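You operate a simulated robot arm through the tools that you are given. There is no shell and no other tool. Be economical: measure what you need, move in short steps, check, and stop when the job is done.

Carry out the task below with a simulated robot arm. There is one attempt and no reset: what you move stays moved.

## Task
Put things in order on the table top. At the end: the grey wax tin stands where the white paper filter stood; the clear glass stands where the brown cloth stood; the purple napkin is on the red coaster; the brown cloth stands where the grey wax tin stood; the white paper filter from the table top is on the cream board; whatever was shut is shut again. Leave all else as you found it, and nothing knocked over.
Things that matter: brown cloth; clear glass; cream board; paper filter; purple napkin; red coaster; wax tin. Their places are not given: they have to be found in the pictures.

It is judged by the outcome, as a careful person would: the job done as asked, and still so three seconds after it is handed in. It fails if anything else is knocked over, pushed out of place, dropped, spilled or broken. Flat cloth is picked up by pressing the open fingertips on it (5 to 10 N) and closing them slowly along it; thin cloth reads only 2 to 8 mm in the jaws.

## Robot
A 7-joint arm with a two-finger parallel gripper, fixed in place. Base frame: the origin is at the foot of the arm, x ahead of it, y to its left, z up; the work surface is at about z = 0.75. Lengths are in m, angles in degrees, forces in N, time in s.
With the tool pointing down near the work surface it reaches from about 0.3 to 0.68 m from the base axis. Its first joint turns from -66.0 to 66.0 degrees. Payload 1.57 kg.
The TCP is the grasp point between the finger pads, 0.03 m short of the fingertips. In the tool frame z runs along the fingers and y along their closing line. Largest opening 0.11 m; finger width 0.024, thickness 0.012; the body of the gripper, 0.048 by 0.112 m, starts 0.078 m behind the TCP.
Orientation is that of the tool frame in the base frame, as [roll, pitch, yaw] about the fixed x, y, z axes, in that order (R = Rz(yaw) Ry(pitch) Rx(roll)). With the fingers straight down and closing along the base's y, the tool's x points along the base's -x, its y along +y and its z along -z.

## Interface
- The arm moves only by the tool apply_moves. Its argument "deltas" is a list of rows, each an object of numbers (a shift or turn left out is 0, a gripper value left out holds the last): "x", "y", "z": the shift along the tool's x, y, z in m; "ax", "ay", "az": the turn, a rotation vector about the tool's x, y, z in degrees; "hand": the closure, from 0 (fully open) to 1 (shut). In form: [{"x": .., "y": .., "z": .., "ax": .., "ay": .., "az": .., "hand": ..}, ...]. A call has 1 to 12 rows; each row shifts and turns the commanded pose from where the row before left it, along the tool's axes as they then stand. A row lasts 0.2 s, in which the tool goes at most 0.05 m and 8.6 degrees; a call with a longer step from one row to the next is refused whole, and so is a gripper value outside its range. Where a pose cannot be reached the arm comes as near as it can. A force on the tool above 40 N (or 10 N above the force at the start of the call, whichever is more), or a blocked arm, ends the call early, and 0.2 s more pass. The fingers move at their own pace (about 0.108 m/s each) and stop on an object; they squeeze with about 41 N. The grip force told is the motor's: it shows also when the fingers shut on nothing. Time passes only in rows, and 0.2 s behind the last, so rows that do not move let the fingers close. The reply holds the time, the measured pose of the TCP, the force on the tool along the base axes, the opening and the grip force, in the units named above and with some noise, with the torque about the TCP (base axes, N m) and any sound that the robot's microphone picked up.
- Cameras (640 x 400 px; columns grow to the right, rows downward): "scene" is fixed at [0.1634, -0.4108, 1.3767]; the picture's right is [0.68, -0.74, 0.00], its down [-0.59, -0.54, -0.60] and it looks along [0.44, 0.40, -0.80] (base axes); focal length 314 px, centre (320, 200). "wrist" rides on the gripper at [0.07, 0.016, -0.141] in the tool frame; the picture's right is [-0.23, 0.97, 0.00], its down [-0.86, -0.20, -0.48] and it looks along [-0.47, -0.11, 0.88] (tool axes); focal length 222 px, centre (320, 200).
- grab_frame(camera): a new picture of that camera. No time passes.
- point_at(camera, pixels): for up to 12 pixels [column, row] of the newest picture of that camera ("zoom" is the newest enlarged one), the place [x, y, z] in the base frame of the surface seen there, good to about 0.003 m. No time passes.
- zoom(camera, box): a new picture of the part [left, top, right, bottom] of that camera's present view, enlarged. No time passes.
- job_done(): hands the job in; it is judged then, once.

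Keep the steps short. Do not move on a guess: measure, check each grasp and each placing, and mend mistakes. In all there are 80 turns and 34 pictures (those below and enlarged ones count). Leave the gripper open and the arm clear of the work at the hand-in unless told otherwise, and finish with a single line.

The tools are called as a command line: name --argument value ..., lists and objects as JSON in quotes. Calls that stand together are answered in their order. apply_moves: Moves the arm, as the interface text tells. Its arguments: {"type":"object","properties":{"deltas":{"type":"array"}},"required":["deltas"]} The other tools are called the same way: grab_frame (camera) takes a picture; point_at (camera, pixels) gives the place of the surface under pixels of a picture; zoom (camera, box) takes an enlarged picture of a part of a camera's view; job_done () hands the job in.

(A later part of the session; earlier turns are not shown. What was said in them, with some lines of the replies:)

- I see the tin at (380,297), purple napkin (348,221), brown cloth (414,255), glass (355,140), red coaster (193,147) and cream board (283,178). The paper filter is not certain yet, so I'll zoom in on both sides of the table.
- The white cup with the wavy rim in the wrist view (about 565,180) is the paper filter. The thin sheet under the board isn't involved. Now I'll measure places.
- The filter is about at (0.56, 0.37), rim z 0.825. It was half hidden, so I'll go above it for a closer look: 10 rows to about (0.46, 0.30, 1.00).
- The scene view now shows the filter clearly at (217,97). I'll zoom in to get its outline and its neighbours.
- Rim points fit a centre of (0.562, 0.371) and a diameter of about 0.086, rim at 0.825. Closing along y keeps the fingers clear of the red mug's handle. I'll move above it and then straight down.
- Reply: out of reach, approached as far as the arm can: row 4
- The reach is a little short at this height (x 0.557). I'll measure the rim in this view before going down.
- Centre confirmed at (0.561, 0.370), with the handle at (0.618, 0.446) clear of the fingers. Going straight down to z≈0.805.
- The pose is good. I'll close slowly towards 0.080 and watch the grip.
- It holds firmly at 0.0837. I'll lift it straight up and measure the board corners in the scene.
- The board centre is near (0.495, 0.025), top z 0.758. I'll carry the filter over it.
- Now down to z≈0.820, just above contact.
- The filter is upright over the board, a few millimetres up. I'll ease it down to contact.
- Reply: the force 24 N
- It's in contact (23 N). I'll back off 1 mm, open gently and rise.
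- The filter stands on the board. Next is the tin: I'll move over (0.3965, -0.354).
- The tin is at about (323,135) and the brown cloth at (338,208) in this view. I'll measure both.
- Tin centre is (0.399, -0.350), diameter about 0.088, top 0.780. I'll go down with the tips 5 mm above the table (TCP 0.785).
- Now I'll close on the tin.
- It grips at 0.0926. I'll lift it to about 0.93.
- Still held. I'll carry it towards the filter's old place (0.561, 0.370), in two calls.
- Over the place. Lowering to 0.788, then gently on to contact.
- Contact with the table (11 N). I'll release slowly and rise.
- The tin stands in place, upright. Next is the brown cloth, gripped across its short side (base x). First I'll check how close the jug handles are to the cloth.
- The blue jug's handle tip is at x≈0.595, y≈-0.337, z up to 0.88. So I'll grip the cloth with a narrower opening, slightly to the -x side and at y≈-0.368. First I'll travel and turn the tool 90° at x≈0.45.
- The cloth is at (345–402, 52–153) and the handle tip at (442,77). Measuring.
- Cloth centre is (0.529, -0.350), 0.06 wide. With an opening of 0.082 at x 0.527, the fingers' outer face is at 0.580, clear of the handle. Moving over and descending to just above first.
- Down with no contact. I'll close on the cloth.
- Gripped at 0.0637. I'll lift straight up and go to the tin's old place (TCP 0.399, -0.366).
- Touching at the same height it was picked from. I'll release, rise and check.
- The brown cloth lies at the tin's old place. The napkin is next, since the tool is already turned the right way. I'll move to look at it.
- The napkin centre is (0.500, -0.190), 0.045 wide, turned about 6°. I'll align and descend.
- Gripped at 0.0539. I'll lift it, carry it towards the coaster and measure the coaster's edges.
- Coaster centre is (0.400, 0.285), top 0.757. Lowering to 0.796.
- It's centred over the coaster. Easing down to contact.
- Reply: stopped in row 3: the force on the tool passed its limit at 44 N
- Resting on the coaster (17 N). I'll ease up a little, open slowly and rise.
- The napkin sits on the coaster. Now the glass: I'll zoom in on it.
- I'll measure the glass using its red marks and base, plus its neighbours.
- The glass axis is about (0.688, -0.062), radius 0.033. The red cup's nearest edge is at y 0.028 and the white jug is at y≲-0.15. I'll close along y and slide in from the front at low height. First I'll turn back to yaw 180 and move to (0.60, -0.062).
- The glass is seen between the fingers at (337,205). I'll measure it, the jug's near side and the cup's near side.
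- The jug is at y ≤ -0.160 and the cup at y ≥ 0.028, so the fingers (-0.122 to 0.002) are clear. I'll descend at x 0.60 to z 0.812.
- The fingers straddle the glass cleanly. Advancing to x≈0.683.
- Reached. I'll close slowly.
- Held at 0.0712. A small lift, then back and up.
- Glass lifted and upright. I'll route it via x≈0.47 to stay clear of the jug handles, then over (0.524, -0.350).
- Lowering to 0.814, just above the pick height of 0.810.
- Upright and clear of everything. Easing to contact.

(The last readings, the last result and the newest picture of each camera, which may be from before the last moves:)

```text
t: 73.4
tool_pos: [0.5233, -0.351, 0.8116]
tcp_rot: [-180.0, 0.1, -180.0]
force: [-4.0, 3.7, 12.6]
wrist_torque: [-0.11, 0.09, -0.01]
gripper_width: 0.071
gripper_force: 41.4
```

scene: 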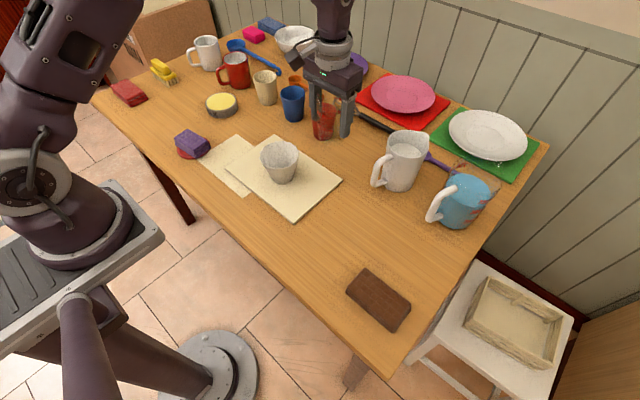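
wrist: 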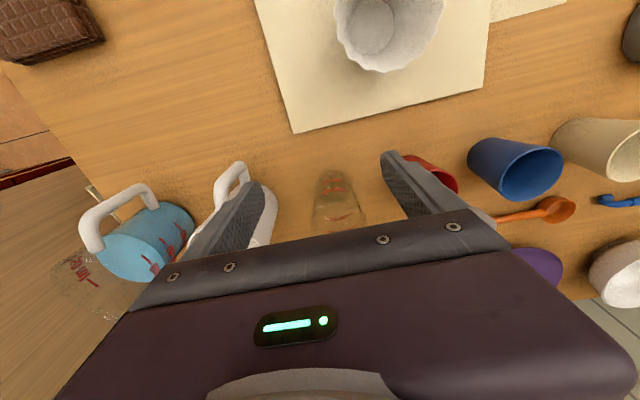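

Contact (12.6 N). I'll release slowly and rise straight up.

apply_moves --deltas '[{"z": -0.001}, {"hand": 0.34}, {"hand": 0.28}, {"hand": 0.18}, {}, {"z": -0.02}, {"z": -0.04}, {"z": -0.045}, {"z": -0.04}, {"z": -0.02, "hand": 0}]'

apply_moves --deltas '[{"x": 0.04, "y": 0.02}, {"x": 0.04, "y": 0.03}, {"x": 0.03, "y": 0.035, "z": -0.02}, {"x": 0.03, "y": 0.035, "z": -0.02}, {"x": 0.02, "y": 0.035, "z": -0.02}, {"x": 0.02, "y": 0.04}, {"y": 0.04}, {}]'

grab_frame --camera "scene"

```text
t: 75.6
tool_pos: [0.5243, -0.3506, 0.9757]
tcp_rot: [180.0, 0.1, 179.9]
force: [0.4, -0.7, 0.9]
wrist_torque: [0.01, -0.02, -0.03]
gripper_width: 0.1099
gripper_force: 0.1
```

```text
refused: row 3 steps farther than a row can; nothing moved
```

```text
9 pictures are left
```

scene: 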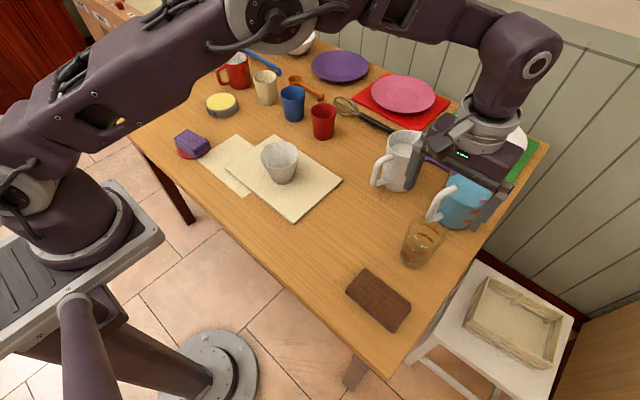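

The glass stands. I'll retreat to a clear parking pose with shorter steps and take a last look.

apply_moves --deltas '[{"x": 0.03, "z": -0.02}, {"x": 0.03, "z": -0.02}, {"x": 0.03, "y": 0.02, "z": -0.02}, {"x": 0.025, "y": 0.035, "z": -0.01}, {"x": 0.025, "y": 0.035, "z": -0.01}, {"x": 0.02, "y": 0.04}, {"x": 0.015, "y": 0.04}, {"y": 0.04}, {"y": 0.035}, {}]'

grab_frame --camera "scene"

zoom --camera "scene" --box '[320, 120, 520, 340]'

```text
t: 77.8
tool_pos: [0.3469, -0.106, 1.0582]
tcp_rot: [180.0, 0.1, 180.0]
force: [0.2, -0.8, -1.0]
wrist_torque: [-0.03, -0.02, 0.02]
gripper_width: 0.1099
gripper_force: 0.0
```

```text
8 pictures are left
```

scene: 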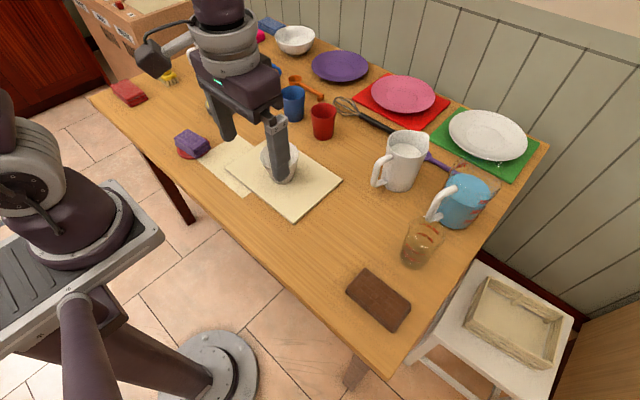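

```text
1.82 times, centred on (420, 230) of scene
```

zoom: 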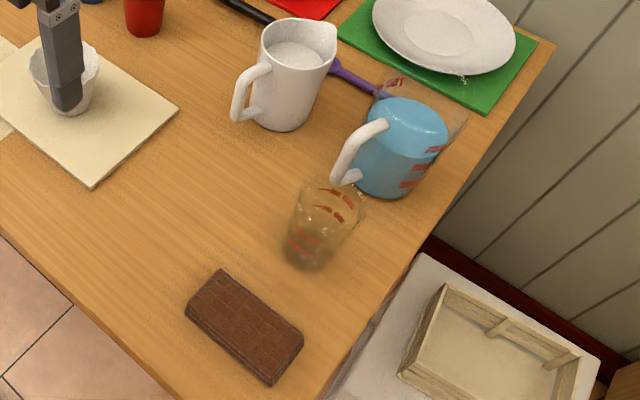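

Everything stands. A last measurement of the cloth and glass positions before handing in.

point_at --camera "scene" --pixels '[[378, 297], [364, 271], [410, 308], [392, 329], [348, 290], [415, 261], [191, 144], [415, 267]]'

```text
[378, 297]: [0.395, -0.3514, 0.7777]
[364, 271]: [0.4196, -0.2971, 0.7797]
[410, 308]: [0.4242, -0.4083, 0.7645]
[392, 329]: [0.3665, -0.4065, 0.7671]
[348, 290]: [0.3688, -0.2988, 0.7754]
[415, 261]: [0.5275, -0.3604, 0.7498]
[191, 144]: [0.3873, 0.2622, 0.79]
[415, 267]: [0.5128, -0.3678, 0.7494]
```

The cloth's centre is at (0.395, -0.352), matching the tin's old place. The glass and the rest are as asked, so I'm handing in.

job_done

```text
The job is handed in.
```

The tin, glass, napkin, brown cloth and paper filter are all in their asked places and upright, nothing was knocked over, nothing shut was opened, and the gripper is open and clear of the table.
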